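You operate a simulated robot arm through the tools that you are given. There is no shell and no other tool.

You are at the controls of a simulated two-armed robot. One attempt, no reset.

TASK
Take the lid off the clear jar with a white foot and lay it down on the right half of the bench. Put one of the green clips from the ledge under the green barrel on top of the short white pin there. Take the black wedge and put it on the front end of the right long beam. Take the teal can that says "C25" from the middle of the front beam and leave it on the left end of the front beam. Put one of the grey rubber caps from the top of the timber platform on the lower middle shelf of the grey unit. Put the teal-handled jug on the top shelf of the grey unit. Switch the platform amber lamp switch on. The order is free. Set down upright: black wedge, teal can, teal-handled jug.

Only the result counts: the job must be done as asked and must still hold three seconds after the hand-in. Knocking over, shifting, dropping, spilling or breaking anything else fails it. Lids that push on must go on centred and level and be pressed home; caps that screw on are set level and turned clockwise until they are tight.

THE ROBOT
Two 7-joint arms with fingered hands on one trunk, on a base that moves. Base frame: it is fixed to the floor where the robot stands at the start and does not move with it; the origin is under the middle of the robot, x ahead of it, y to its left, z up. Lengths are in mm, angles in rad, forces in N, time in s.
The left shoulder is at the start at [52, 173, 1143], the right one opposite. With the tool pointing down near the work surface each hand reaches from about 400 to 800 mm from the robot's upright axis, wherever it stands, measured 20 degrees to its own side. Places, roughly: black wedge (15x7x8 cm) [5500, -3800, 500]; clear jar with a white foot (6x6x8 cm) [-2400, 1700, 900]; front end of the right long beam (22x54 cm) [9380, -4740, 240]; green clip (4x4x3 cm) [-2700, -1000, 500]; grey rubber cap (6x6x5 cm) [6300, 11300, 600]; left end of the front beam (136x22 cm) [4960, -3740, 480]; lower middle shelf of the grey unit [4700, 9900, 600]; platform amber lamp switch [6400, 11400, 700]; short white pin [-2500, -1250, 500]; teal can [7500, -4000, 500]; teal-handled jug [6500, 11500, 750]; top shelf of the grey unit [4700, 9900, 1400]. Payload 3.5 kg a hand.
Tool frame (each hand has its own): the origin (TCP) lies between the finger pads and is the grasp point; the fingertips stand 25 mm ahead of it; z points along the fingers, y is the line along which they close. The gripper opens to 88 mm; its body begins 29 mm behind the TCP. The gripper is a hand of 3 fingers: y runs from the thumb to the fingers, the wrist lies at [-13, -97, -162] in the tool frame.
Orientation is told as [roll, pitch, yaw] about the base's x, y, z axes, in that order, counted from this pose: with the fingers straight down and the wrist toward the robot, the tool's x, y and z point along [0, 1, 0], [1, 0, 0] and [0, 0, -1] of the base frame.

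THE INTERFACE
- The arms move only by the tool play_rows. It takes "left_deltas", "right_deltas" or both (then of equal length, played together; a hand with none holds still); each is a list of rows, each a list of 6 numbers: the shift along the tool's x, y, z in units of 40 mm (1.0 is 40 mm), then the turn, a rotation vector about the tool's x, y, z in units of 8 degrees (1.0 is 8 degrees). In form: [[x, y, z, ax, ay, az], ...]. A call has 1 to 20 rows; each row shifts and turns the commanded pose from where the row before left it, along the tool's axes as they then stand. A call with a number of a shift or a turn outside -1 to 1 is refused whole. Rows are played at 5 a second. More than 50 mm and 0.15 rad between two rows, and nothing of the call is played. A pose out of reach is approached as far as the arm can. The call stops where the force on the tool passes 40 N (or 10 N more than at its start, if that is more) or the arm is blocked; 0.2 s more then pass. In this call time passes only in rows, and 0.2 s behind the last. The reply holds the time, the measured pose of the TCP, the force on the tool along the base axes, the opening and the grip force, in the units named above and with some noise, with the torque about the TCP (base axes, N m) and any sound that the robot's microphone picked up.
- Cameras (640 x 400 px; columns grow to the right, rows downward): "scene" is now at [153.2, 13, 1366.5]; the picture's right is [0.15, -0.99, -0.02], its down [-0.62, -0.08, -0.78] and it looks along [0.77, 0.13, -0.62] (base axes); focal length 252 px, centre (320, 200). "left" rides on the left gripper at [-58, -85, -99] in its tool frame; the picture's right is [-0.67, -0.35, 0.66], its down [0.68, -0.63, 0.37] and it looks along [0.29, 0.69, 0.66] (tool axes); focal length 261 px, centre (320, 200). "right" rides on the right gripper at [58, -85, -99] in its tool frame; the picture's right is [-0.67, 0.35, -0.66], its down [-0.69, -0.63, 0.37] and it looks along [-0.28, 0.69, 0.66] (tool axes); focal length 261 px, centre (320, 200). There is no depth. A picture from a camera that has moved, and an enlarged one, comes with that camera's place and axes in the base frame and with its lens.
- camera(camera): a new picture of that camera. It takes no simulated time.
- move_column(by): moves the trunk up (or, below 0, down) by that many mm; the arms and the scene camera ride with it, the base frame stays. It gives what a move gives, with no picture.
- drive_base(legs): drives the robot by 1 to 6 legs, each [ahead, left, turn to the left] in mm, mm and rad, along the robot's own axes; the way and the turn of a leg run together, so that a leg with both is an arc; at most 1500 mm and 3.142 rad a leg. The arms and the cameras ride along, it lands a little off, and it stops where it bumps. It gives what a move gives.
- curl_fingers(index, middle, thumb_bend, thumb_turn, hand): sets how far each is bent, from 0 (flat) to 100 (curled in); at 30 the hand is open as for a grip, at 70 the pads meet at the TCP. One left out holds its place. A second passes; each finger stops where it meets its share of the squeeze, and holds until it gets a number again. It is the only way to open and close the hand. It gives what a move gives, with no picture; readings hold the bend of each and the force on the fingers (four entries, about 0 where the hand has none), thumb and palm. thumb_turn goes from beside the hand (0) to across from the fingers (100), as for a grip.
- pan_tilt(pan, tilt): turns the head with the scene camera to pan (to the left, within 1.501 rad either way) and tilt (down, from -0.506 to 1.204), counted from straight ahead of the robot (the tilt from the chest, where the trunk bows). It gives what a move gives.
- enlarge(camera, box): a new picture of the part [left, top, right, bottom] of that camera's present view, enlarged. It takes no simulated time.
- sign_off(): hands the job in; it is judged then, once.

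Places have to be worked out from the pictures, the camera data and where the tool is seen. Open the grippers and draw the arms clear of the work before you hand the job in, unless the task says otherwise.

The tools are called after "Emit:" as a command line: name --argument value ..., lists and objects as JSON in quotes. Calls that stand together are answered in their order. play_rows: Moves the arms, as the interface text tells. Its arguments: {"type":"object","properties":{"left_deltas":{"type":"array"},"right_deltas":{"type":"array"}},"required":[]} The other tools are called the same way: move_column (by) moves the trunk up or down; curl_fingers (index, middle, thumb_bend, thumb_turn, hand) moves the fingers one by one; drive_base (legs) drives the base; pan_tilt (pan, tilt) turns the head that bears the scene camera; camera (camera) takes a picture; enlarge (camera, box) takes an enlarged picture of a part of a camera's view; sign_off () hands the job in.

At the start:

```text
t: 0.0
left_position: [428.8, 218.0, 1117.1]
left_tool_rot: [0.001, 0.0, -0.001]
left_wrist_force: [-0.1, -0.5, 0.7]
left_torque: [0.0, 0.01, 0.0]
left_finger_gap: 87.6
left_grip_force: 0.1
left_shape: jaw
left_bend: [30.0, 30.0, 30.0, 98.0]
left_finger forces: [0.0, 0.0, 0.0, 0.0, 0.0, 0.1]
right_position: [532.4, -192.5, 1098.7]
right_tool_rot: [0.0, 0.0, -0.001]
right_wrist_force: [0.5, -1.1, 0.3]
right_torque: [-0.01, -0.01, 0.0]
right_finger_gap: 87.6
right_grip_force: 0.0
right_shape: jaw
right_bend: [30.0, 30.0, 30.0, 98.0]
right_finger forces: [0.0, 0.1, 0.1, 0.1, 0.0, 0.1]
trunk travel left (down, up): [-225.0, 230.0]
robot x, y, heading: [-2.3, -2.9, -0.003]
head pan, tilt (commanded): [0.155, 0.532]
```

scene: 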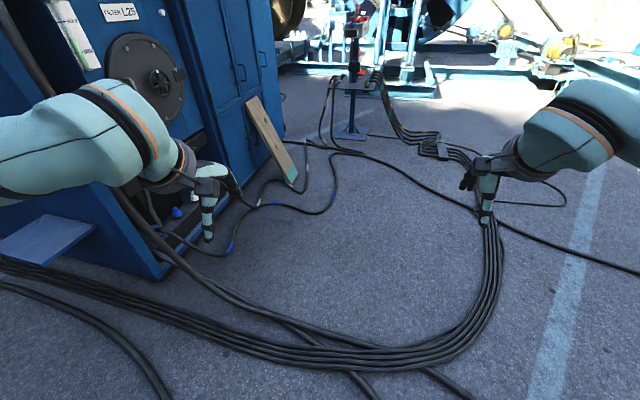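
right: 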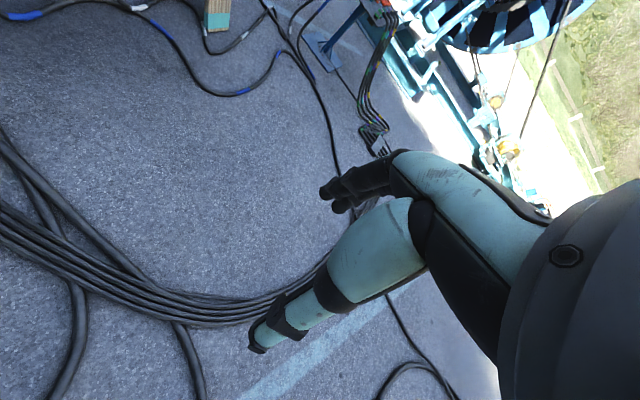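
left: 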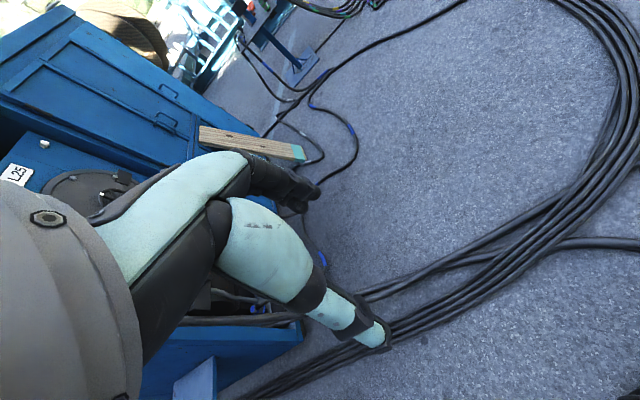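

I'll start by looking around from the starting place to learn what obstacles are near the robot.

Emit:
pan_tilt --pan 1.4 --tilt 0.3

Emit:
camera --camera "scene"

Emit:
pan_tilt --pan -1.4 --tilt 0.3

Emit:
camera --camera "scene"

Emit:
pan_tilt --pan 0 --tilt 0.2

Emit:
camera --camera "scene"

```text
t: 1.4
left_position: [428.9, 218.0, 1117.7]
left_tool_rot: [-0.001, 0.0, 0.001]
left_wrist_force: [0.2, 0.5, 0.5]
left_torque: [0.01, 0.0, 0.01]
left_finger_gap: 87.5
left_grip_force: 0.1
left_shape: jaw
left_bend: [30.0, 30.0, 30.0, 98.0]
left_finger forces: [0.0, 0.1, 0.0, 0.0, 0.0, 0.1]
right_position: [534.1, -192.7, 1099.3]
right_tool_rot: [0.0, 0.001, -0.002]
right_wrist_force: [-0.6, 0.0, 0.5]
right_torque: [0.01, 0.02, 0.01]
right_finger_gap: 87.5
right_grip_force: 0.1
right_shape: jaw
right_bend: [30.0, 30.0, 30.0, 98.0]
right_finger forces: [0.0, 0.0, 0.0, 0.1, 0.1, 0.0]
trunk travel left (down, up): [-225.0, 230.0]
robot x, y, heading: [-1.6, -0.1, 0.001]
head pan, tilt (commanded): [1.4, 0.3]
```

```text
taken
camera scene: at [83.8, 91.0, 1397.8], right [0.98, -0.17, -0.14], down [-0.18, -0.29, -0.94], along [0.12, 0.94, -0.32], focal length 252 px, centre (320, 200)
```

scene: 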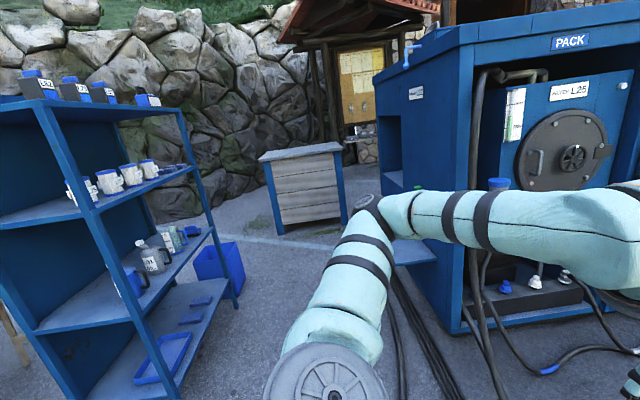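

```text
t: 3.9
left_position: [428.6, 215.9, 1118.3]
left_tool_rot: [-0.001, -0.002, -0.001]
left_wrist_force: [0.2, 0.2, 0.9]
left_torque: [0.01, 0.02, 0.04]
left_finger_gap: 87.5
left_grip_force: 0.1
left_shape: jaw
left_bend: [30.0, 30.0, 30.0, 98.0]
left_finger forces: [0.0, 0.0, 0.1, 0.0, 0.1, 0.0]
right_position: [532.5, -193.6, 1099.3]
right_tool_rot: [0.0, -0.001, -0.002]
right_wrist_force: [-0.6, -0.3, 1.0]
right_torque: [-0.01, -0.02, 0.0]
right_finger_gap: 87.6
right_grip_force: 0.1
right_shape: jaw
right_bend: [30.0, 30.0, 30.0, 98.0]
right_finger forces: [0.0, 0.1, 0.0, 0.0, 0.0, 0.0]
trunk travel left (down, up): [-225.0, 230.0]
robot x, y, heading: [2.5, 2.5, 0.002]
head pan, tilt (commanded): [-1.4, 0.3]
```

```text
taken
camera scene: at [83.7, -93.0, 1397.8], right [-0.98, -0.17, 0.14], down [-0.18, 0.29, -0.94], along [0.12, -0.94, -0.32], focal length 252 px, centre (320, 200)
```

scene: 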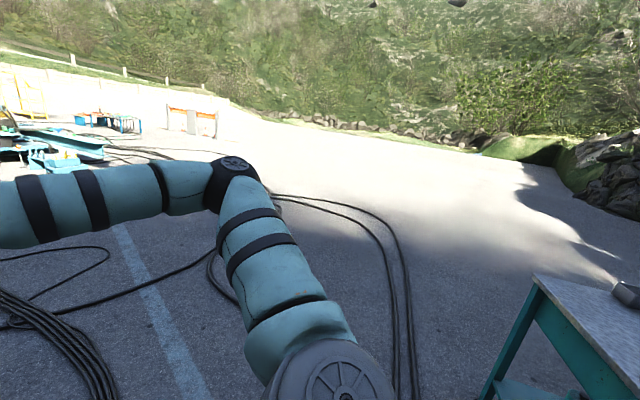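

```text
t: 5.4
left_position: [428.8, 217.4, 1117.5]
left_tool_rot: [0.001, -0.001, -0.001]
left_wrist_force: [-0.2, 0.2, -0.2]
left_torque: [-0.02, -0.03, 0.01]
left_finger_gap: 87.6
left_grip_force: 0.1
left_shape: jaw
left_bend: [30.0, 30.0, 30.0, 98.0]
left_finger forces: [0.0, 0.0, 0.0, 0.0, 0.0, 0.0]
right_position: [533.4, -193.3, 1099.8]
right_tool_rot: [0.0, 0.0, -0.003]
right_wrist_force: [-0.5, -0.1, 0.2]
right_torque: [-0.06, 0.03, 0.02]
right_finger_gap: 87.7
right_grip_force: 0.1
right_shape: jaw
right_bend: [30.0, 30.0, 30.0, 98.0]
right_finger forces: [0.0, 0.0, 0.0, 0.0, 0.0, 0.1]
trunk travel left (down, up): [-225.0, 230.0]
robot x, y, heading: [-0.8, 1.1, -0.002]
head pan, tilt (commanded): [0.0, 0.201]
```

```text
taken
camera scene: at [161.5, -1.1, 1396.2], right [0.0, -1.0, 0.0], down [-0.33, 0.0, -0.94], along [0.94, 0.0, -0.33], focal length 252 px, centre (320, 200)
```

scene: 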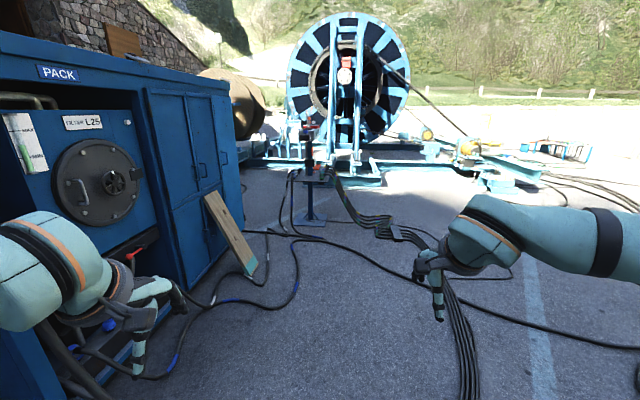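

The surroundings within a metre of the robot look free, the nearest things being the blue pack (from about x 930, y 1195) and the blue rack (about x -630, y 1200). I turn half around in place to see what lies behind.

Emit:
drive_base --legs '[[0, 0, -3.1]]'

Emit:
camera --camera "scene"

Emit:
pan_tilt --pan 0.7 --tilt 0.2

Emit:
camera --camera "scene"

Emit:
pan_tilt --pan -0.7 --tilt 0.2

Emit:
camera --camera "scene"

```text
t: 13.2
left_position: [-431.0, -213.0, 1117.8]
left_tool_rot: [0.0, 0.0, 3.13]
left_wrist_force: [-0.6, -0.3, -0.5]
left_torque: [0.0, 0.0, 0.01]
left_finger_gap: 87.4
left_grip_force: 0.0
left_shape: jaw
left_bend: [30.0, 30.0, 30.0, 98.0]
left_finger forces: [0.0, 0.1, 0.1, 0.1, 0.0, 0.0]
right_position: [-531.1, 199.5, 1099.5]
right_tool_rot: [0.0, -0.001, 3.13]
right_wrist_force: [0.6, 0.5, 1.3]
right_torque: [0.02, -0.03, 0.01]
right_finger_gap: 87.7
right_grip_force: 0.0
right_shape: jaw
right_bend: [30.0, 30.0, 30.0, 98.0]
right_finger forces: [0.0, 0.0, 0.1, 0.1, 0.0, 0.1]
trunk travel left (down, up): [-225.0, 230.0]
robot x, y, heading: [0.4, -0.2, 3.129]
head pan, tilt (commanded): [0.0, 0.201]
```

```text
taken
camera scene: at [-162.1, 0.9, 1396.2], right [0.01, 1.0, 0.0], down [0.33, 0.0, -0.94], along [-0.94, 0.01, -0.33], focal length 252 px, centre (320, 200)
```

scene: 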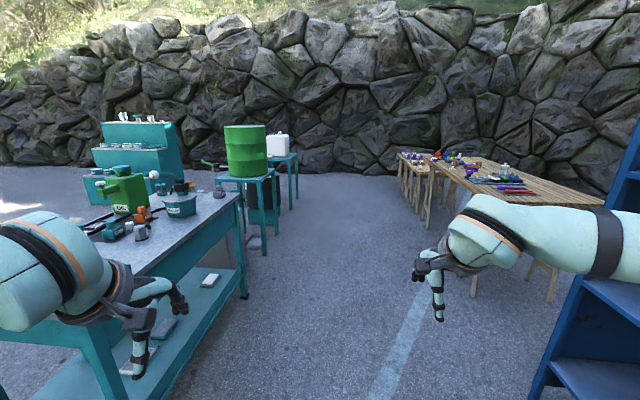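

```text
t: 14.3
left_position: [-430.5, -212.9, 1117.9]
left_tool_rot: [0.0, 0.001, 3.13]
left_wrist_force: [0.3, -0.1, 0.0]
left_torque: [-0.02, -0.01, -0.02]
left_finger_gap: 87.4
left_grip_force: 0.0
left_shape: jaw
left_bend: [30.0, 30.0, 30.0, 98.0]
left_finger forces: [0.0, 0.0, 0.0, 0.0, 0.0, 0.0]
right_position: [-531.2, 200.4, 1099.9]
right_tool_rot: [0.0, 0.0, 3.13]
right_wrist_force: [0.0, 0.1, 0.9]
right_torque: [-0.02, 0.0, 0.0]
right_finger_gap: 87.6
right_grip_force: 0.1
right_shape: jaw
right_bend: [30.0, 30.0, 30.0, 98.0]
right_finger forces: [0.1, 0.1, 0.0, 0.0, 0.0, 0.0]
trunk travel left (down, up): [-225.0, 230.0]
robot x, y, heading: [-0.7, -0.6, 3.131]
head pan, tilt (commanded): [0.7, 0.201]
```

```text
taken
camera scene: at [-141.2, -59.3, 1399.3], right [-0.63, 0.77, -0.09], down [0.29, 0.12, -0.95], along [-0.72, -0.62, -0.3], focal length 252 px, centre (320, 200)
```

scene: 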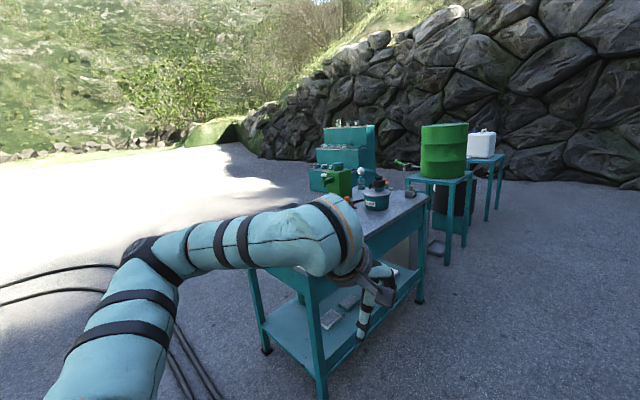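

```text
t: 15.8
left_position: [-431.8, -212.9, 1117.6]
left_tool_rot: [0.0, -0.001, 3.132]
left_wrist_force: [1.0, -0.8, -0.3]
left_torque: [-0.01, -0.01, 0.01]
left_finger_gap: 87.6
left_grip_force: 0.1
left_shape: jaw
left_bend: [30.0, 30.0, 30.0, 98.0]
left_finger forces: [0.0, 0.1, 0.1, 0.1, 0.0, 0.0]
right_position: [-530.1, 199.6, 1100.1]
right_tool_rot: [0.002, -0.001, 3.13]
right_wrist_force: [-0.4, 0.3, -0.4]
right_torque: [-0.02, -0.01, -0.03]
right_finger_gap: 87.6
right_grip_force: 0.1
right_shape: jaw
right_bend: [30.0, 30.0, 30.0, 98.0]
right_finger forces: [0.0, 0.0, 0.0, 0.0, 0.1, 0.0]
trunk travel left (down, up): [-225.0, 230.0]
robot x, y, heading: [-3.8, 1.3, 3.131]
head pan, tilt (commanded): [-0.7, 0.201]
```

```text
taken
camera scene: at [-139.8, 60.6, 1399.3], right [0.65, 0.76, 0.09], down [0.29, -0.13, -0.95], along [-0.71, 0.64, -0.3], focal length 252 px, centre (320, 200)
```

scene: 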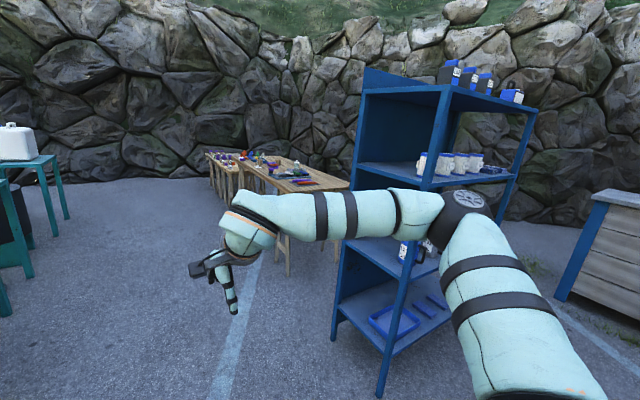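

Behind the robot there are a workbench with teal legs, the green barrel on a teal stand, and a slatted wooden bench with the jar. I enlarge those regions from the straight-ahead view.

Emit:
pan_tilt --pan 0.3 --tilt 0.2

Emit:
enlarge --camera "scene" --box '[240, 100, 480, 250]'

Emit:
pan_tilt --pan -0.5 --tilt 0.2

Emit:
enlarge --camera "scene" --box '[200, 100, 440, 250]'

```text
t: 17.1
left_position: [-431.7, -213.7, 1117.0]
left_tool_rot: [0.0, -0.001, 3.132]
left_wrist_force: [-0.1, 0.2, 0.1]
left_torque: [-0.04, 0.01, 0.0]
left_finger_gap: 87.2
left_grip_force: 0.0
left_shape: jaw
left_bend: [30.0, 30.0, 30.0, 98.0]
left_finger forces: [0.0, 0.0, 0.0, 0.0, 0.1, 0.0]
right_position: [-531.5, 199.8, 1100.4]
right_tool_rot: [-0.001, 0.0, 3.13]
right_wrist_force: [0.4, 0.5, -1.2]
right_torque: [-0.01, -0.01, -0.01]
right_finger_gap: 87.4
right_grip_force: 0.0
right_shape: jaw
right_bend: [30.0, 30.0, 30.0, 98.0]
right_finger forces: [0.0, 0.0, 0.0, 0.0, 0.1, 0.0]
trunk travel left (down, up): [-225.0, 230.0]
robot x, y, heading: [2.8, 0.7, 3.126]
head pan, tilt (commanded): [0.3, 0.201]
```

```text
2.67 times, centred on (360, 175) of scene
camera zoom: at [-158.3, -26.6, 1396.8], right [-0.28, 0.96, -0.04], down [0.33, 0.06, -0.94], along [-0.9, -0.28, -0.33], focal length 673 px, centre (213, 267)
```

zoom: 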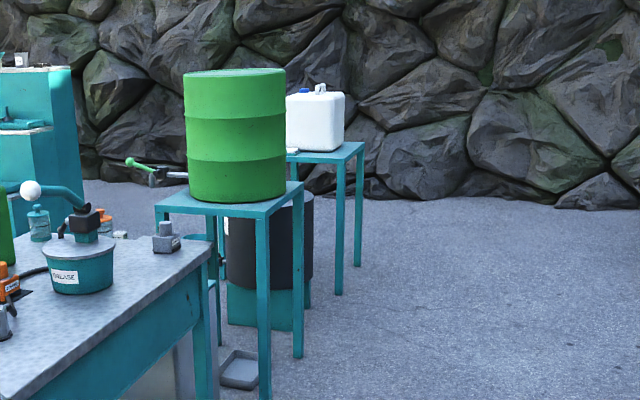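

```text
t: 18.2
left_position: [-432.3, -213.0, 1117.2]
left_tool_rot: [0.0, -0.001, 3.13]
left_wrist_force: [0.3, 0.0, -0.3]
left_torque: [0.0, 0.03, -0.01]
left_finger_gap: 87.7
left_grip_force: 0.1
left_shape: jaw
left_bend: [30.0, 30.0, 30.0, 98.0]
left_finger forces: [0.0, 0.0, 0.1, 0.1, 0.0, 0.0]
right_position: [-531.1, 199.3, 1098.5]
right_tool_rot: [0.0, 0.0, 3.13]
right_wrist_force: [-0.3, 0.7, 0.3]
right_torque: [-0.02, -0.04, -0.01]
right_finger_gap: 87.8
right_grip_force: 0.0
right_shape: jaw
right_bend: [30.0, 30.0, 30.0, 98.0]
right_finger forces: [0.0, 0.0, 0.0, 0.0, 0.0, 0.0]
trunk travel left (down, up): [-225.0, 230.0]
robot x, y, heading: [0.5, -2.9, 3.125]
head pan, tilt (commanded): [-0.499, 0.201]
```

```text
2.67 times, centred on (320, 175) of scene
camera zoom: at [-150.4, 45.3, 1397.8], right [0.48, 0.87, 0.07], down [0.31, -0.1, -0.95], along [-0.82, 0.48, -0.32], focal length 673 px, centre (320, 267)
```

zoom: 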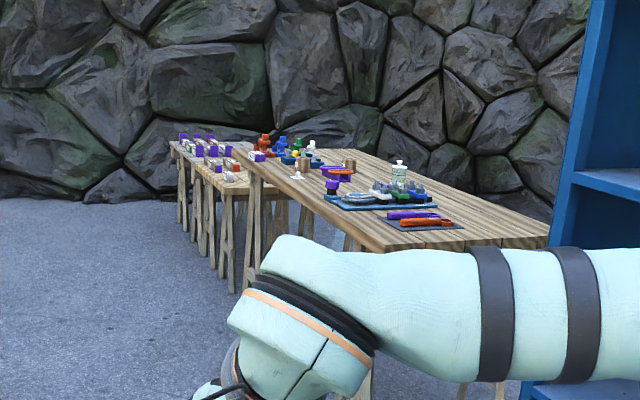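

The wooden bench runs from about x -1600 to -2900 with its near edge at y about 1075, and the lane between it and the workbench is free. I drive down the lane and turn to face the bench.

Emit:
drive_base --legs '[[1400, 0, 0], [800, -250, 0], [0, 0, -1.557]]'

Emit:
pan_tilt --pan 0 --tilt 0.5

Emit:
camera --camera "scene"

```text
t: 33.1
left_position: [-2439.2, 663.3, 1116.5]
left_tool_rot: [0.0, 0.002, 1.58]
left_wrist_force: [-0.9, -0.3, 0.6]
left_torque: [0.03, -0.02, -0.01]
left_finger_gap: 87.6
left_grip_force: 0.0
left_shape: jaw
left_bend: [30.0, 30.0, 30.0, 98.0]
left_finger forces: [0.0, 0.0, 0.0, 0.0, 0.1, 0.1]
right_position: [-2030.6, 769.0, 1099.3]
right_tool_rot: [0.0, 0.0, 1.577]
right_wrist_force: [-0.4, -0.8, -0.5]
right_torque: [0.01, -0.01, -0.04]
right_finger_gap: 87.4
right_grip_force: 0.0
right_shape: jaw
right_bend: [30.0, 30.0, 30.0, 98.0]
right_finger forces: [0.0, 0.0, 0.0, 0.0, 0.0, 0.0]
trunk travel left (down, up): [-225.0, 230.0]
robot x, y, heading: [-2218.9, 232.8, 1.582]
head pan, tilt (commanded): [-0.499, 0.201]
```

```text
t: 34.1
left_position: [-2440.1, 662.6, 1117.4]
left_tool_rot: [0.001, 0.0, 1.578]
left_wrist_force: [-0.4, -1.1, 0.3]
left_torque: [-0.05, 0.0, 0.0]
left_finger_gap: 87.6
left_grip_force: 0.0
left_shape: jaw
left_bend: [30.0, 30.0, 30.0, 98.0]
left_finger forces: [0.0, 0.1, 0.1, 0.0, 0.0, 0.0]
right_position: [-2030.7, 769.2, 1099.5]
right_tool_rot: [-0.001, -0.001, 1.576]
right_wrist_force: [0.0, 0.8, 0.0]
right_torque: [0.02, 0.0, -0.01]
right_finger_gap: 87.5
right_grip_force: 0.1
right_shape: jaw
right_bend: [30.0, 30.0, 30.0, 98.0]
right_finger forces: [0.0, 0.0, 0.1, 0.0, 0.1, 0.0]
trunk travel left (down, up): [-225.0, 230.0]
robot x, y, heading: [-2222.9, 235.2, 1.577]
head pan, tilt (commanded): [0.0, 0.499]
```

```text
taken
camera scene: at [-2220.9, 390.3, 1369.2], right [1.0, 0.01, 0.0], down [0.0, -0.6, -0.8], along [-0.01, 0.8, -0.6], focal length 252 px, centre (320, 200)
```

scene: 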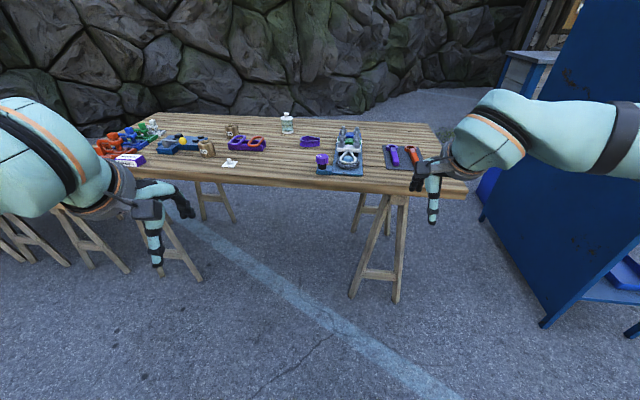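

The jar stands toward the far middle of the bench. I enlarge to see it and its surroundings.

Emit:
enlarge --camera "scene" --box '[180, 90, 460, 210]'

Emit:
enlarge --camera "scene" --box '[240, 95, 360, 170]'

```text
2.29 times, centred on (320, 150) of scene
camera zoom: at [-2220.9, 390.3, 1369.2], right [1.0, 0.01, 0.0], down [0.0, -0.6, -0.8], along [-0.01, 0.8, -0.6], focal length 576 px, centre (320, 314)
```

zoom: 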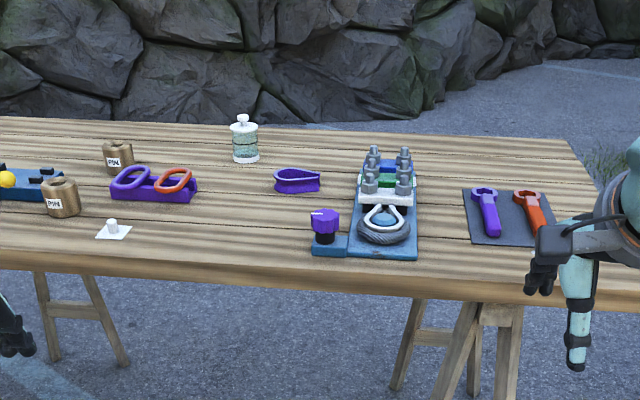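

```text
5.33 times, centred on (300, 132) of scene
camera zoom: at [-2220.9, 390.3, 1369.2], right [1.0, 0.01, 0.0], down [0.0, -0.6, -0.8], along [-0.01, 0.8, -0.6], focal length 1345 px, centre (427, 560)
```

zoom: 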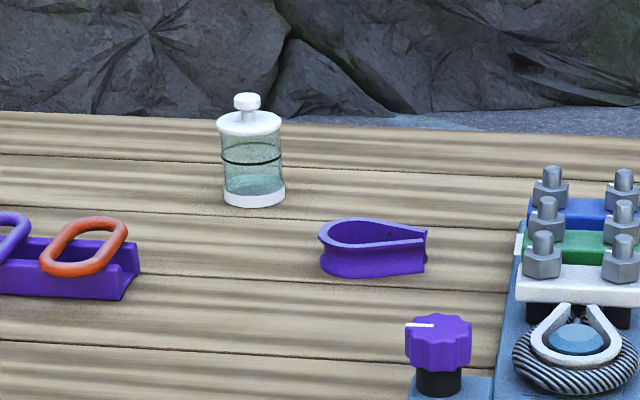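

The jar's lid is white with a knob, and the jar stands at about (-2408, 1681), with the bench near edge at about y 1180. I look down to judge how close the base can get to the bench.

Emit:
pan_tilt --pan 0 --tilt 1.2

Emit:
camera --camera "scene"

```text
t: 35.1
left_position: [-2440.3, 663.8, 1117.2]
left_tool_rot: [0.0, 0.0, 1.58]
left_wrist_force: [0.5, -0.4, 0.0]
left_torque: [0.02, 0.01, 0.01]
left_finger_gap: 87.5
left_grip_force: 0.1
left_shape: jaw
left_bend: [30.0, 30.0, 30.0, 98.0]
left_finger forces: [0.1, 0.1, 0.0, 0.1, 0.0, 0.0]
right_position: [-2029.0, 770.1, 1100.4]
right_tool_rot: [0.0, 0.001, 1.576]
right_wrist_force: [0.9, -0.6, 0.2]
right_torque: [-0.01, 0.05, 0.04]
right_finger_gap: 87.6
right_grip_force: 0.0
right_shape: jaw
right_bend: [30.0, 30.0, 30.0, 98.0]
right_finger forces: [0.0, 0.0, 0.1, 0.0, 0.0, 0.1]
trunk travel left (down, up): [-225.0, 230.0]
robot x, y, heading: [-2221.3, 236.0, 1.578]
head pan, tilt (commanded): [0.0, 1.201]
```

```text
taken
camera scene: at [-2220.7, 348.1, 1320.9], right [1.0, 0.01, 0.0], down [0.01, -0.97, -0.23], along [0.0, 0.23, -0.97], focal length 252 px, centre (320, 200)
```

scene: 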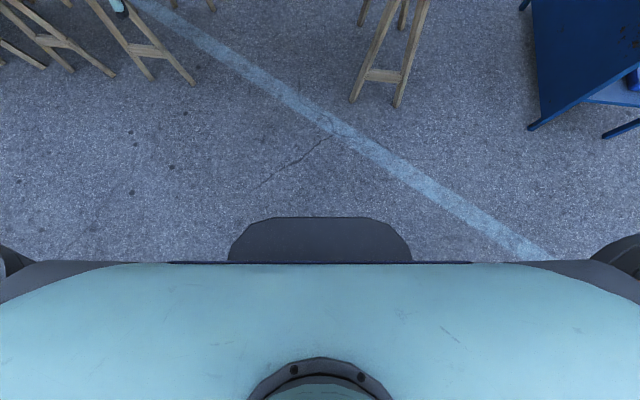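

The base front reaches about 300 mm ahead of the axis and the trestle feet are at x ≥ -2012 and x ≤ -3008, so I can go in at x about -2450. I drive to about (-2450, 900) in front of the jar.

Emit:
drive_base --legs '[[300, 225, 0], [300, 0, -0.007]]'

Emit:
camera --camera "scene"

```text
t: 39.2
left_position: [-2665.4, 1269.5, 1118.0]
left_tool_rot: [0.001, -0.002, 1.57]
left_wrist_force: [0.5, -0.1, -0.6]
left_torque: [0.0, -0.02, 0.0]
left_finger_gap: 87.4
left_grip_force: 0.1
left_shape: jaw
left_bend: [30.0, 30.0, 30.0, 98.0]
left_finger forces: [0.0, 0.0, 0.1, 0.1, 0.0, 0.1]
right_position: [-2253.3, 1372.0, 1100.2]
right_tool_rot: [-0.001, 0.001, 1.567]
right_wrist_force: [0.3, -0.1, 0.1]
right_torque: [0.01, -0.03, 0.01]
right_finger_gap: 87.5
right_grip_force: 0.0
right_shape: jaw
right_bend: [30.0, 30.0, 30.0, 98.0]
right_finger forces: [0.1, 0.0, 0.0, 0.0, 0.0, 0.0]
trunk travel left (down, up): [-225.0, 230.0]
robot x, y, heading: [-2445.0, 841.4, 1.563]
head pan, tilt (commanded): [0.0, 1.201]
```

```text
taken
camera scene: at [-2448.7, 952.1, 1321.0], right [1.0, 0.0, 0.0], down [0.0, -0.97, -0.23], along [0.0, 0.23, -0.97], focal length 252 px, centre (320, 200)
```

scene: 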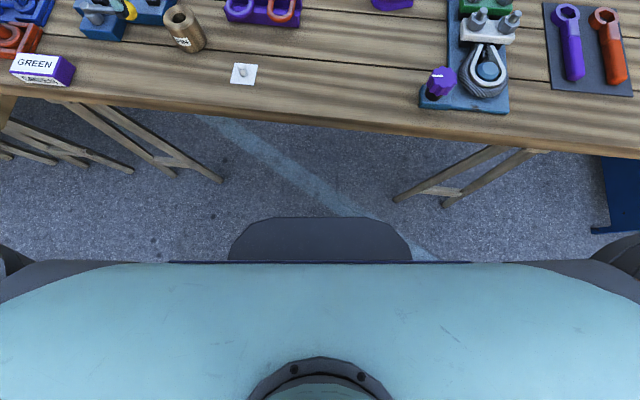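

The bench edge is at y about 1215 ahead of me and slants slightly; the feet stay clear. I go 100 mm further and look at the jar.

Emit:
drive_base --legs '[[100, 20, 0.0]]'

Emit:
pan_tilt --pan 0 --tilt 0.6

Emit:
camera --camera "scene"

Emit:
enlarge --camera "scene" --box '[260, 90, 420, 190]'

Emit:
camera --camera "right"

```text
t: 40.4
left_position: [-2686.8, 1369.0, 1117.1]
left_tool_rot: [-0.001, -0.001, 1.571]
left_wrist_force: [-1.0, 0.2, 0.5]
left_torque: [-0.01, 0.01, -0.01]
left_finger_gap: 87.7
left_grip_force: 0.1
left_shape: jaw
left_bend: [30.0, 30.0, 30.0, 98.0]
left_finger forces: [0.0, 0.1, 0.1, 0.1, 0.0, 0.0]
right_position: [-2274.9, 1473.1, 1099.3]
right_tool_rot: [-0.001, 0.001, 1.568]
right_wrist_force: [-0.1, 0.6, 0.6]
right_torque: [-0.01, 0.0, 0.02]
right_finger_gap: 87.5
right_grip_force: 0.0
right_shape: jaw
right_bend: [30.0, 30.0, 30.0, 98.0]
right_finger forces: [0.1, 0.1, 0.0, 0.0, 0.0, 0.0]
trunk travel left (down, up): [-225.0, 230.0]
robot x, y, heading: [-2470.1, 945.1, 1.569]
head pan, tilt (commanded): [0.0, 1.201]
```

```text
t: 41.4
left_position: [-2684.9, 1369.1, 1116.8]
left_tool_rot: [-0.001, 0.0, 1.571]
left_wrist_force: [-0.2, 0.2, 0.2]
left_torque: [-0.05, -0.01, -0.01]
left_finger_gap: 87.4
left_grip_force: 0.0
left_shape: jaw
left_bend: [30.0, 30.0, 30.0, 98.0]
left_finger forces: [0.1, 0.0, 0.0, 0.1, 0.1, 0.0]
right_position: [-2275.1, 1473.3, 1099.9]
right_tool_rot: [-0.001, 0.0, 1.569]
right_wrist_force: [0.9, 0.4, -0.3]
right_torque: [-0.01, 0.0, 0.0]
right_finger_gap: 87.6
right_grip_force: 0.0
right_shape: jaw
right_bend: [30.0, 30.0, 30.0, 98.0]
right_finger forces: [0.0, 0.1, 0.0, 0.0, 0.0, 0.1]
trunk travel left (down, up): [-225.0, 230.0]
robot x, y, heading: [-2468.8, 941.3, 1.568]
head pan, tilt (commanded): [0.0, 0.6]
```

```text
taken
camera scene: at [-2469.1, 1091.0, 1360.5], right [1.0, 0.0, 0.0], down [0.0, -0.68, -0.74], along [0.0, 0.74, -0.68], focal length 252 px, centre (320, 200)
```

scene: 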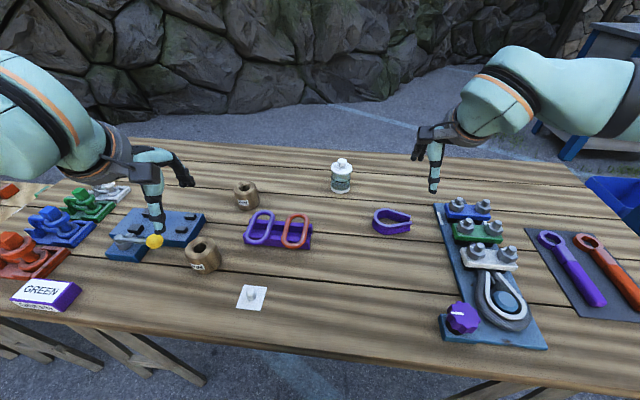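

```text
4.00 times, centred on (340, 140) of scene
camera zoom: at [-2469.1, 1091.0, 1360.5], right [1.0, 0.0, 0.0], down [0.0, -0.68, -0.74], along [0.0, 0.74, -0.68], focal length 1009 px, centre (240, 440)
```

zoom: 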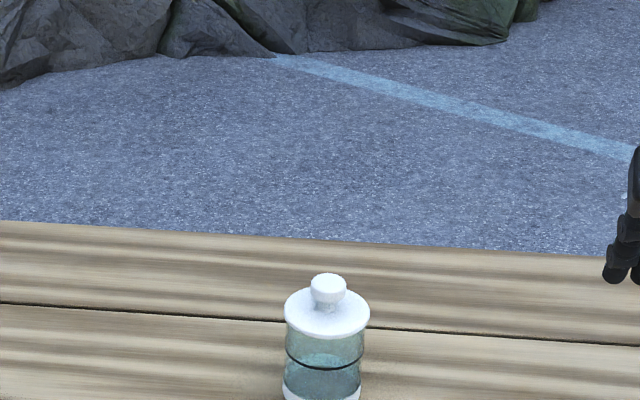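

```text
taken
camera right: at [-2333.9, 1388.2, 1200.1], right [0.67, 0.35, 0.66], down [0.68, -0.63, -0.37], along [0.29, 0.69, -0.66], focal length 261 px, centre (320, 200)
```

right: 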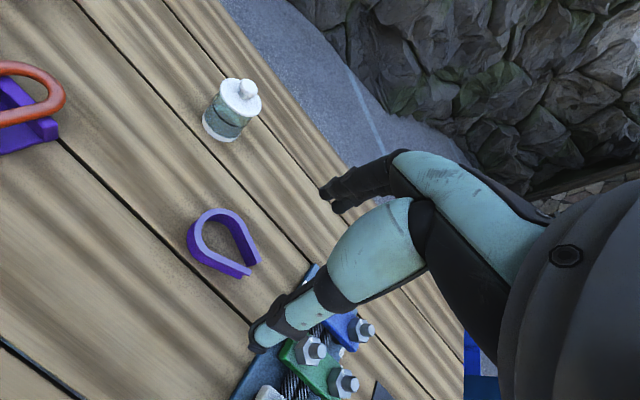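

Triangulating from both views, the lid knob top is at about (-2404, 1710, 950). I creep 40 mm further forward for reach, then move the right hand above the knob.

Emit:
drive_base --legs '[[40, 0, 0.0]]'

Emit:
play_rows --right_deltas '[[0.8, 0.8, 0, 0, 0, 0], [0.8, 0.8, 0, 0, 0, 0], [0.8, 0.8, 0, 0, 0, 0], [0.8, 0.8, 0, 0, 0, 0], [0, 0.8, 0.3, 0, 0, 0], [0, 0.8, 0.4, 0, 0, 0]]'

Emit:
camera --camera "scene"

Emit:
camera --camera "right"

```text
t: 42.2
left_position: [-2686.5, 1406.3, 1119.3]
left_tool_rot: [0.002, -0.006, 1.572]
left_wrist_force: [-0.7, -0.9, 0.4]
left_torque: [0.02, 0.03, 0.0]
left_finger_gap: 87.5
left_grip_force: 0.0
left_shape: jaw
left_bend: [30.0, 30.0, 30.0, 98.0]
left_finger forces: [0.1, 0.0, 0.0, 0.1, 0.0, 0.0]
right_position: [-2275.2, 1510.6, 1101.3]
right_tool_rot: [0.001, -0.005, 1.568]
right_wrist_force: [0.2, 0.5, -0.4]
right_torque: [0.02, 0.01, 0.02]
right_finger_gap: 87.6
right_grip_force: 0.0
right_shape: jaw
right_bend: [30.0, 30.0, 30.0, 98.0]
right_finger forces: [0.0, 0.1, 0.0, 0.1, 0.1, 0.0]
trunk travel left (down, up): [-225.0, 230.0]
robot x, y, heading: [-2470.9, 977.6, 1.57]
head pan, tilt (commanded): [0.0, 0.6]
```

```text
t: 43.6
left_position: [-2687.1, 1410.3, 1117.0]
left_tool_rot: [0.0, -0.001, 1.571]
left_wrist_force: [-0.2, 0.3, 0.5]
left_torque: [0.02, -0.02, 0.0]
left_finger_gap: 87.2
left_grip_force: 0.0
left_shape: jaw
left_bend: [30.0, 30.0, 30.0, 98.0]
left_finger forces: [0.0, 0.1, 0.0, 0.0, 0.0, 0.0]
right_position: [-2403.9, 1706.2, 1068.5]
right_tool_rot: [0.0, 0.001, 1.572]
right_wrist_force: [0.5, -0.4, 0.1]
right_torque: [-0.04, 0.03, 0.03]
right_finger_gap: 87.4
right_grip_force: 0.0
right_shape: jaw
right_bend: [30.0, 30.0, 30.0, 98.0]
right_finger forces: [0.0, 0.1, 0.0, 0.0, 0.0, 0.1]
trunk travel left (down, up): [-225.0, 230.0]
robot x, y, heading: [-2470.0, 984.3, 1.571]
head pan, tilt (commanded): [0.0, 0.6]
```

```text
taken
camera scene: at [-2470.3, 1133.2, 1360.2], right [1.0, 0.0, 0.0], down [0.0, -0.68, -0.74], along [0.0, 0.74, -0.68], focal length 252 px, centre (320, 200)
```

scene: 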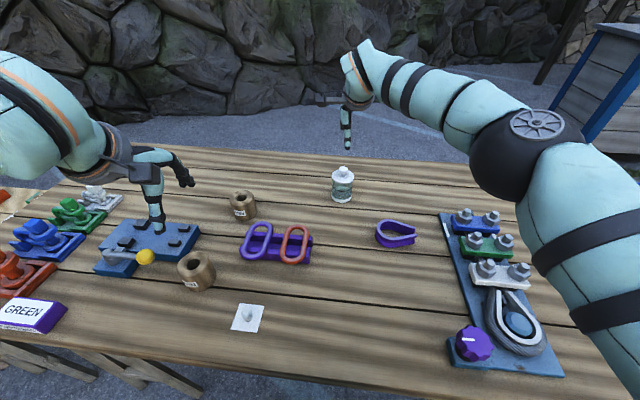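

```text
taken
camera right: at [-2463.2, 1621.4, 1169.5], right [0.67, 0.35, 0.66], down [0.69, -0.63, -0.36], along [0.29, 0.69, -0.66], focal length 261 px, centre (320, 200)
```

right: 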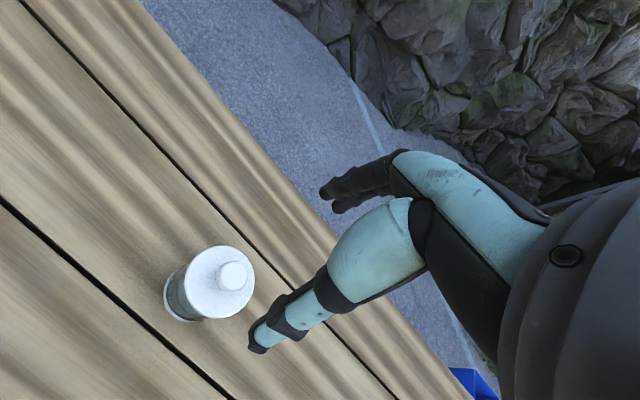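

The hand is above the jar; the wrist camera puts the knob at (-2405, 1711). I lower 80 mm while correcting 5 mm forward and check.

Emit:
play_rows --right_deltas '[[0.03, 0.12, 0.5, 0, 0, 0], [0, 0, 0.5, 0, 0, 0], [0, 0, 0.5, 0, 0, 0], [0, 0, 0.5, 0, 0, 0]]'

Emit:
camera --camera "right"

Emit:
enlarge --camera "scene" --box '[260, 90, 420, 190]'

```text
t: 44.6
left_position: [-2687.4, 1409.6, 1116.6]
left_tool_rot: [0.001, 0.0, 1.571]
left_wrist_force: [0.3, -0.2, -0.2]
left_torque: [0.0, -0.03, -0.05]
left_finger_gap: 87.8
left_grip_force: 0.1
left_shape: jaw
left_bend: [30.0, 30.0, 30.0, 98.0]
left_finger forces: [0.0, 0.0, 0.0, 0.0, 0.1, 0.0]
right_position: [-2404.4, 1710.4, 991.9]
right_tool_rot: [0.0, -0.001, 1.569]
right_wrist_force: [-0.4, -0.3, 0.5]
right_torque: [-0.03, 0.0, -0.03]
right_finger_gap: 87.8
right_grip_force: 0.2
right_shape: jaw
right_bend: [30.0, 30.0, 30.0, 98.0]
right_finger forces: [0.0, 0.0, 0.0, 0.0, 0.1, 0.1]
trunk travel left (down, up): [-225.0, 230.0]
robot x, y, heading: [-2468.0, 980.4, 1.571]
head pan, tilt (commanded): [0.0, 0.6]
```

```text
taken
camera right: at [-2462.9, 1626.1, 1092.0], right [0.67, 0.35, 0.66], down [0.68, -0.63, -0.37], along [0.29, 0.69, -0.66], focal length 261 px, centre (320, 200)
```

right: 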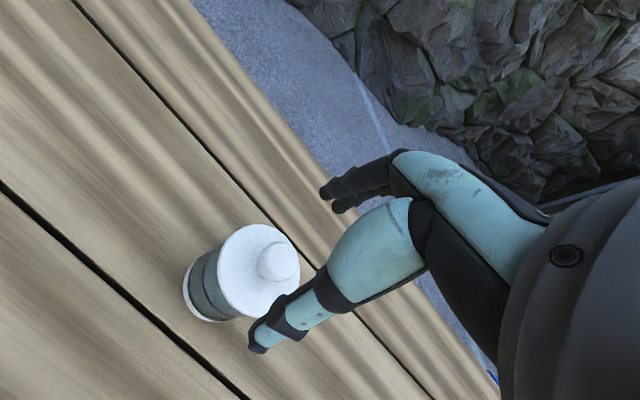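

```text
4.00 times, centred on (340, 140) of scene
camera zoom: at [-2469.3, 1132.2, 1360.4], right [1.0, 0.0, 0.0], down [0.0, -0.68, -0.74], along [0.0, 0.74, -0.68], focal length 1009 px, centre (240, 440)
```

zoom: 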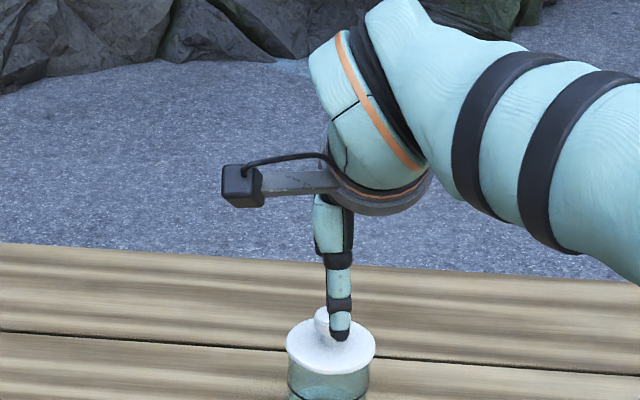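

The knob lines up with the TCP within a few mm. I lower another 30 mm so that the pads straddle the knob above the lid plate.

Emit:
play_rows --right_deltas '[[0, -0.05, 0.4, 0, 0, 0], [0, 0, 0.35, 0, 0, 0]]'

Emit:
enlarge --camera "right" --box '[200, 150, 400, 350]'

Emit:
enlarge --camera "scene" --box '[300, 130, 380, 210]'

```text
t: 45.2
left_position: [-2686.5, 1409.4, 1117.9]
left_tool_rot: [-0.001, -0.001, 1.571]
left_wrist_force: [0.7, 0.2, 0.2]
left_torque: [0.0, 0.01, 0.01]
left_finger_gap: 87.4
left_grip_force: 0.1
left_shape: jaw
left_bend: [30.0, 30.0, 30.0, 98.0]
left_finger forces: [0.0, 0.1, 0.0, 0.0, 0.0, 0.1]
right_position: [-2403.8, 1709.0, 963.4]
right_tool_rot: [0.0, 0.0, 1.567]
right_wrist_force: [0.4, 0.5, -0.3]
right_torque: [-0.01, -0.01, 0.0]
right_finger_gap: 87.8
right_grip_force: 0.1
right_shape: jaw
right_bend: [30.0, 30.0, 30.0, 98.0]
right_finger forces: [0.0, 0.0, 0.0, 0.0, 0.0, 0.0]
trunk travel left (down, up): [-225.0, 230.0]
robot x, y, heading: [-2469.0, 980.9, 1.572]
head pan, tilt (commanded): [0.0, 0.6]
```

```text
2.00 times, centred on (300, 250) of right
camera zoom: at [-2462.7, 1623.9, 1062.4], right [0.67, 0.35, 0.66], down [0.68, -0.63, -0.37], along [0.29, 0.69, -0.66], focal length 521 px, centre (360, 100)
```

zoom: 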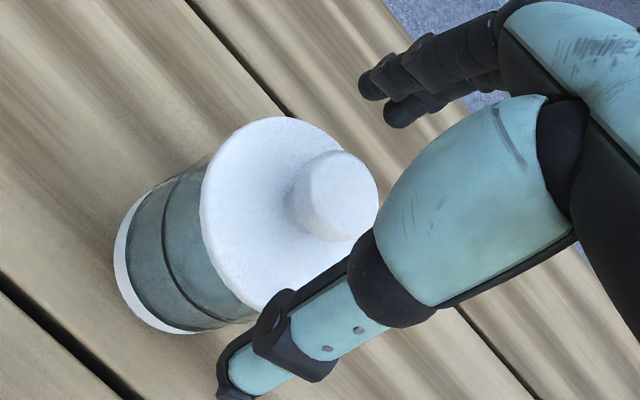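

```text
5.00 times, centred on (340, 170) of scene
camera zoom: at [-2469.2, 1132.0, 1360.4], right [1.0, 0.0, 0.0], down [0.0, -0.68, -0.74], along [0.0, 0.74, -0.68], focal length 1261 px, centre (220, 350)
```

zoom: 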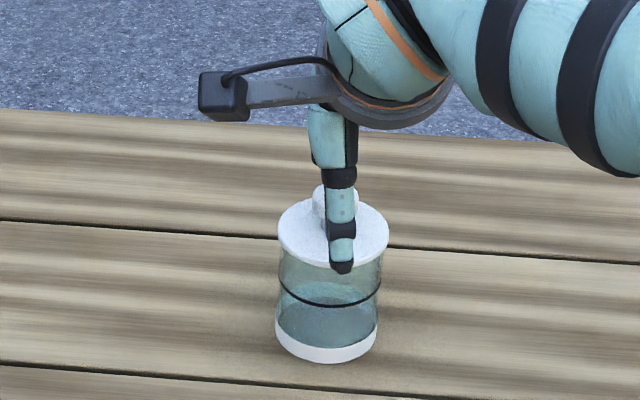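

The pads straddle the knob, with thumb tip at z about 934 just above the lid plate. I close the fingers on the knob.

Emit:
curl_fingers --hand "right" --index 56 --middle 56 --thumb_bend 56

Emit:
enlarge --camera "right" --box '[200, 150, 400, 350]'

Emit:
enlarge --camera "scene" --box '[300, 130, 380, 210]'

```text
t: 46.2
left_position: [-2687.5, 1409.6, 1118.1]
left_tool_rot: [0.0, -0.001, 1.57]
left_wrist_force: [0.3, 0.2, -0.7]
left_torque: [0.0, 0.02, -0.02]
left_finger_gap: 87.6
left_grip_force: 0.0
left_shape: jaw
left_bend: [30.0, 30.0, 30.0, 98.0]
left_finger forces: [0.0, 0.0, 0.0, 0.0, 0.0, 0.0]
right_position: [-2404.1, 1709.4, 962.4]
right_tool_rot: [0.0, -0.001, 1.57]
right_wrist_force: [-0.4, 0.2, -0.5]
right_torque: [0.01, 0.01, -0.02]
right_finger_gap: 28.8
right_grip_force: 0.0
right_shape: fingers
right_bend: [56.0, 56.0, 56.0, 98.0]
right_finger forces: [0.1, 0.1, 0.0, 0.0, 0.0, 0.0]
trunk travel left (down, up): [-225.0, 230.0]
robot x, y, heading: [-2468.0, 980.0, 1.575]
head pan, tilt (commanded): [0.0, 0.6]
```

```text
2.00 times, centred on (300, 250) of right
camera zoom: at [-2462.6, 1623.7, 1062.8], right [0.67, 0.35, 0.66], down [0.68, -0.63, -0.37], along [0.29, 0.69, -0.66], focal length 521 px, centre (360, 100)
```

zoom: 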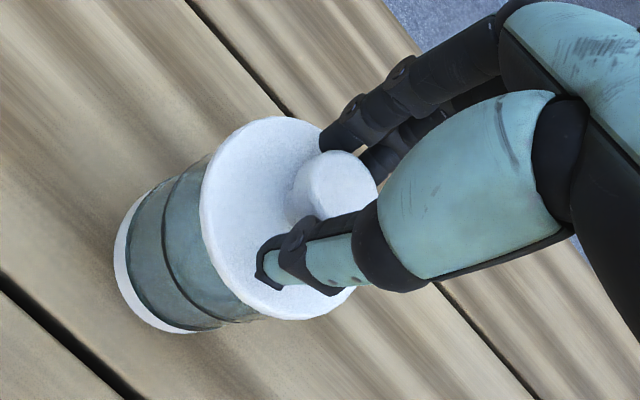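

```text
5.00 times, centred on (340, 170) of scene
camera zoom: at [-2469.3, 1131.7, 1360.5], right [1.0, 0.0, 0.0], down [0.0, -0.67, -0.74], along [0.0, 0.74, -0.67], focal length 1261 px, centre (220, 350)
```

zoom: 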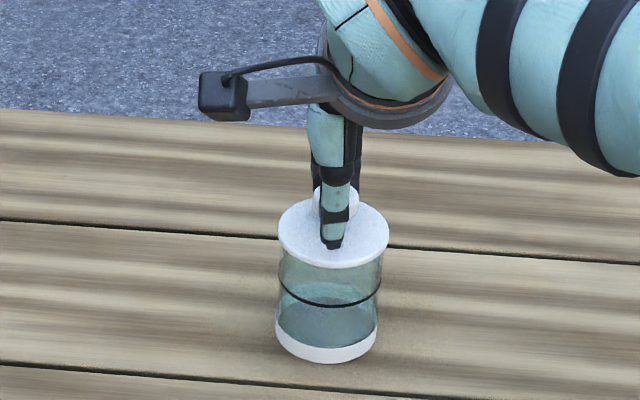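

The gap is now 28.8 mm, just about at the knob. I close further to grip it.

Emit:
curl_fingers --hand "right" --index 64 --middle 64 --thumb_bend 64

Emit:
enlarge --camera "right" --box '[200, 150, 400, 350]'

```text
t: 47.2
left_position: [-2687.1, 1410.0, 1117.2]
left_tool_rot: [0.0, 0.0, 1.57]
left_wrist_force: [0.3, 0.4, -0.3]
left_torque: [-0.01, -0.03, -0.01]
left_finger_gap: 87.7
left_grip_force: 0.1
left_shape: jaw
left_bend: [30.0, 30.0, 30.0, 98.0]
left_finger forces: [0.0, 0.0, 0.0, 0.0, 0.0, 0.0]
right_position: [-2403.6, 1709.4, 962.7]
right_tool_rot: [0.0, -0.001, 1.57]
right_wrist_force: [0.2, -0.2, 0.0]
right_torque: [0.0, -0.03, -0.01]
right_finger_gap: 18.5
right_grip_force: 2.5
right_shape: fingers
right_bend: [61.0, 63.0, 61.0, 97.0]
right_finger forces: [1.7, 1.0, 0.0, 0.0, 2.7, 0.0]
trunk travel left (down, up): [-225.0, 230.0]
robot x, y, heading: [-2468.2, 978.5, 1.571]
head pan, tilt (commanded): [0.0, 0.6]
heard: snap
```

```text
2.00 times, centred on (300, 250) of right
camera zoom: at [-2462.7, 1623.6, 1062.8], right [0.67, 0.35, 0.66], down [0.68, -0.63, -0.37], along [0.29, 0.69, -0.66], focal length 521 px, centre (360, 100)
```

zoom: 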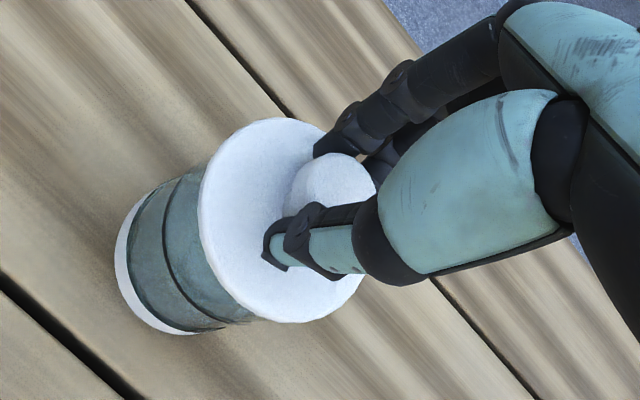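

The knob is gripped (2.5 N) and a snap was heard, perhaps the lid coming loose. I lift a little and check whether the jar stays.

Emit:
play_rows --right_deltas '[[0, 0, -0.2, 0, 0, 0], [0, 0, -0.2, 0, 0, 0]]'

Emit:
enlarge --camera "right" --box '[200, 150, 400, 350]'

Emit:
enlarge --camera "scene" --box '[300, 130, 380, 210]'

```text
t: 47.8
left_position: [-2687.5, 1409.1, 1118.9]
left_tool_rot: [-0.003, 0.001, 1.571]
left_wrist_force: [0.3, -1.1, -0.9]
left_torque: [0.03, -0.05, 0.0]
left_finger_gap: 87.4
left_grip_force: 0.1
left_shape: jaw
left_bend: [30.0, 30.0, 30.0, 98.0]
left_finger forces: [0.1, 0.1, 0.0, 0.0, 0.0, 0.0]
right_position: [-2404.7, 1708.8, 978.8]
right_tool_rot: [0.0, 0.0, 1.569]
right_wrist_force: [-0.2, 0.8, -0.1]
right_torque: [0.03, -0.02, 0.02]
right_finger_gap: 18.6
right_grip_force: 2.8
right_shape: fingers
right_bend: [61.0, 63.0, 61.0, 97.0]
right_finger forces: [1.7, 0.9, 0.0, 0.0, 2.7, 0.1]
trunk travel left (down, up): [-225.0, 230.0]
robot x, y, heading: [-2469.5, 978.3, 1.569]
head pan, tilt (commanded): [0.0, 0.6]
```

```text
2.00 times, centred on (300, 250) of right
camera zoom: at [-2462.9, 1623.3, 1079.0], right [0.67, 0.35, 0.66], down [0.68, -0.63, -0.37], along [0.29, 0.69, -0.66], focal length 521 px, centre (360, 100)
```

zoom: 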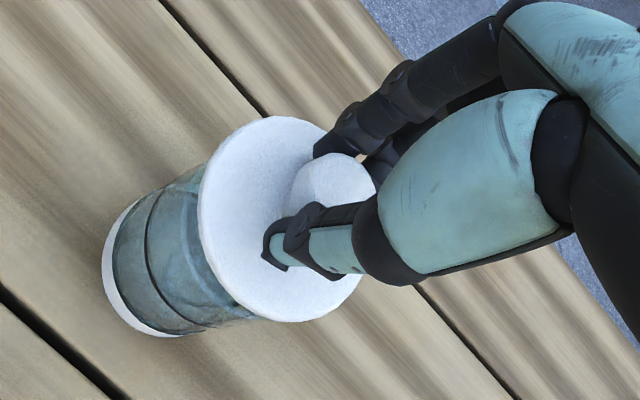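

```text
5.00 times, centred on (340, 170) of scene
camera zoom: at [-2469.3, 1131.5, 1360.5], right [1.0, 0.0, 0.0], down [0.0, -0.67, -0.74], along [0.0, 0.74, -0.67], focal length 1261 px, centre (220, 350)
```

zoom: 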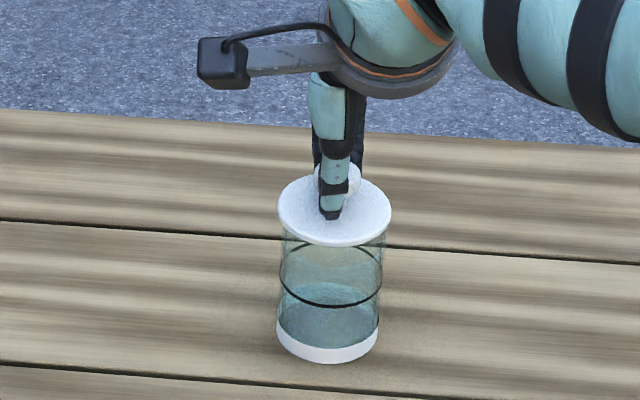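

The lid comes off cleanly and the jar stays put. I lift it a further 90 mm.

Emit:
play_rows --right_deltas '[[0, 0, -0.4, 0, 0, 0], [0, 0, -0.6, 0, 0, 0], [0, 0, -0.6, 0, 0, 0], [0, 0, -0.6, 0, 0, 0]]'

Emit:
camera --camera "scene"

Emit:
enlarge --camera "scene" --box '[300, 90, 400, 210]'

Emit:
camera --camera "right"

```text
t: 48.8
left_position: [-2687.1, 1408.7, 1117.6]
left_tool_rot: [0.002, 0.0, 1.572]
left_wrist_force: [0.1, 0.2, 0.5]
left_torque: [0.01, 0.02, -0.02]
left_finger_gap: 87.7
left_grip_force: 0.0
left_shape: jaw
left_bend: [30.0, 30.0, 30.0, 98.0]
left_finger forces: [0.0, 0.1, 0.0, 0.1, 0.0, 0.0]
right_position: [-2402.9, 1707.5, 1064.4]
right_tool_rot: [0.001, 0.001, 1.569]
right_wrist_force: [0.0, -0.8, 0.5]
right_torque: [0.03, 0.04, 0.03]
right_finger_gap: 18.2
right_grip_force: 3.2
right_shape: fingers
right_bend: [61.0, 63.0, 61.0, 97.0]
right_finger forces: [1.8, 0.9, 0.0, 0.0, 2.6, 0.0]
trunk travel left (down, up): [-225.0, 230.0]
robot x, y, heading: [-2469.6, 983.7, 1.571]
head pan, tilt (commanded): [0.0, 0.6]
```

```text
taken
camera scene: at [-2469.5, 1131.2, 1360.5], right [1.0, 0.0, 0.0], down [0.0, -0.67, -0.74], along [0.0, 0.74, -0.67], focal length 252 px, centre (320, 200)
```

scene: 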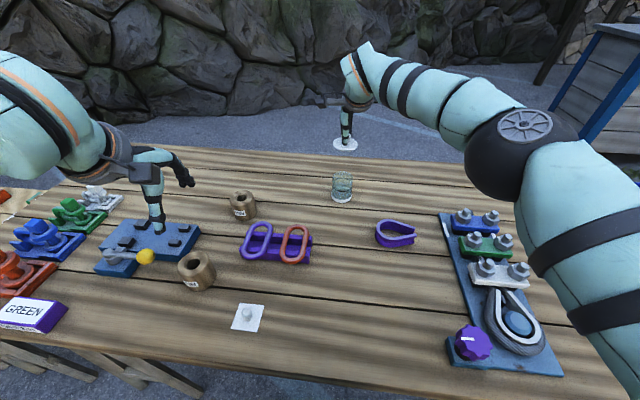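

```text
3.33 times, centred on (350, 150) of scene
camera zoom: at [-2469.5, 1131.2, 1360.5], right [1.0, 0.0, 0.0], down [0.0, -0.67, -0.74], along [0.0, 0.74, -0.67], focal length 841 px, centre (220, 367)
```

zoom: 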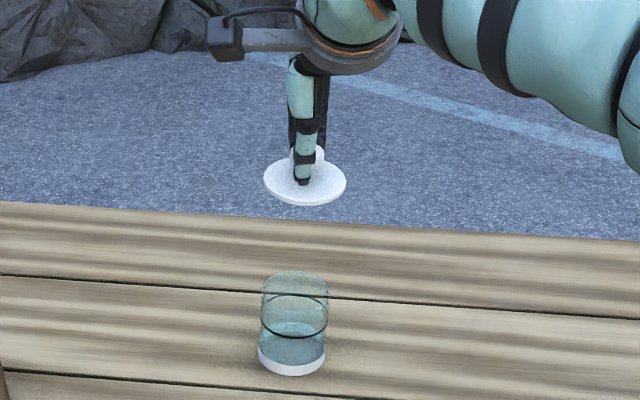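

```text
taken
camera right: at [-2462.0, 1622.7, 1166.7], right [0.67, 0.35, 0.66], down [0.68, -0.63, -0.37], along [0.29, 0.69, -0.66], focal length 261 px, centre (320, 200)
```

right: 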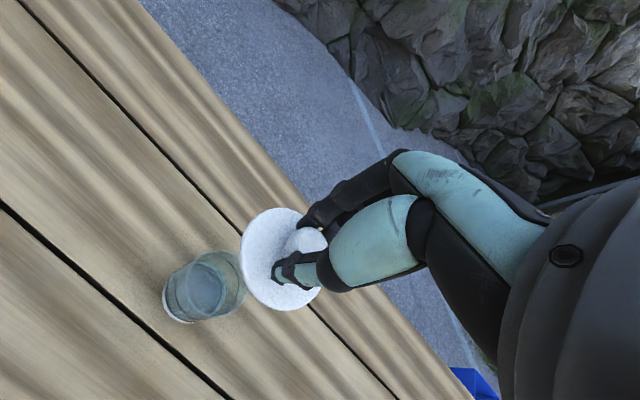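

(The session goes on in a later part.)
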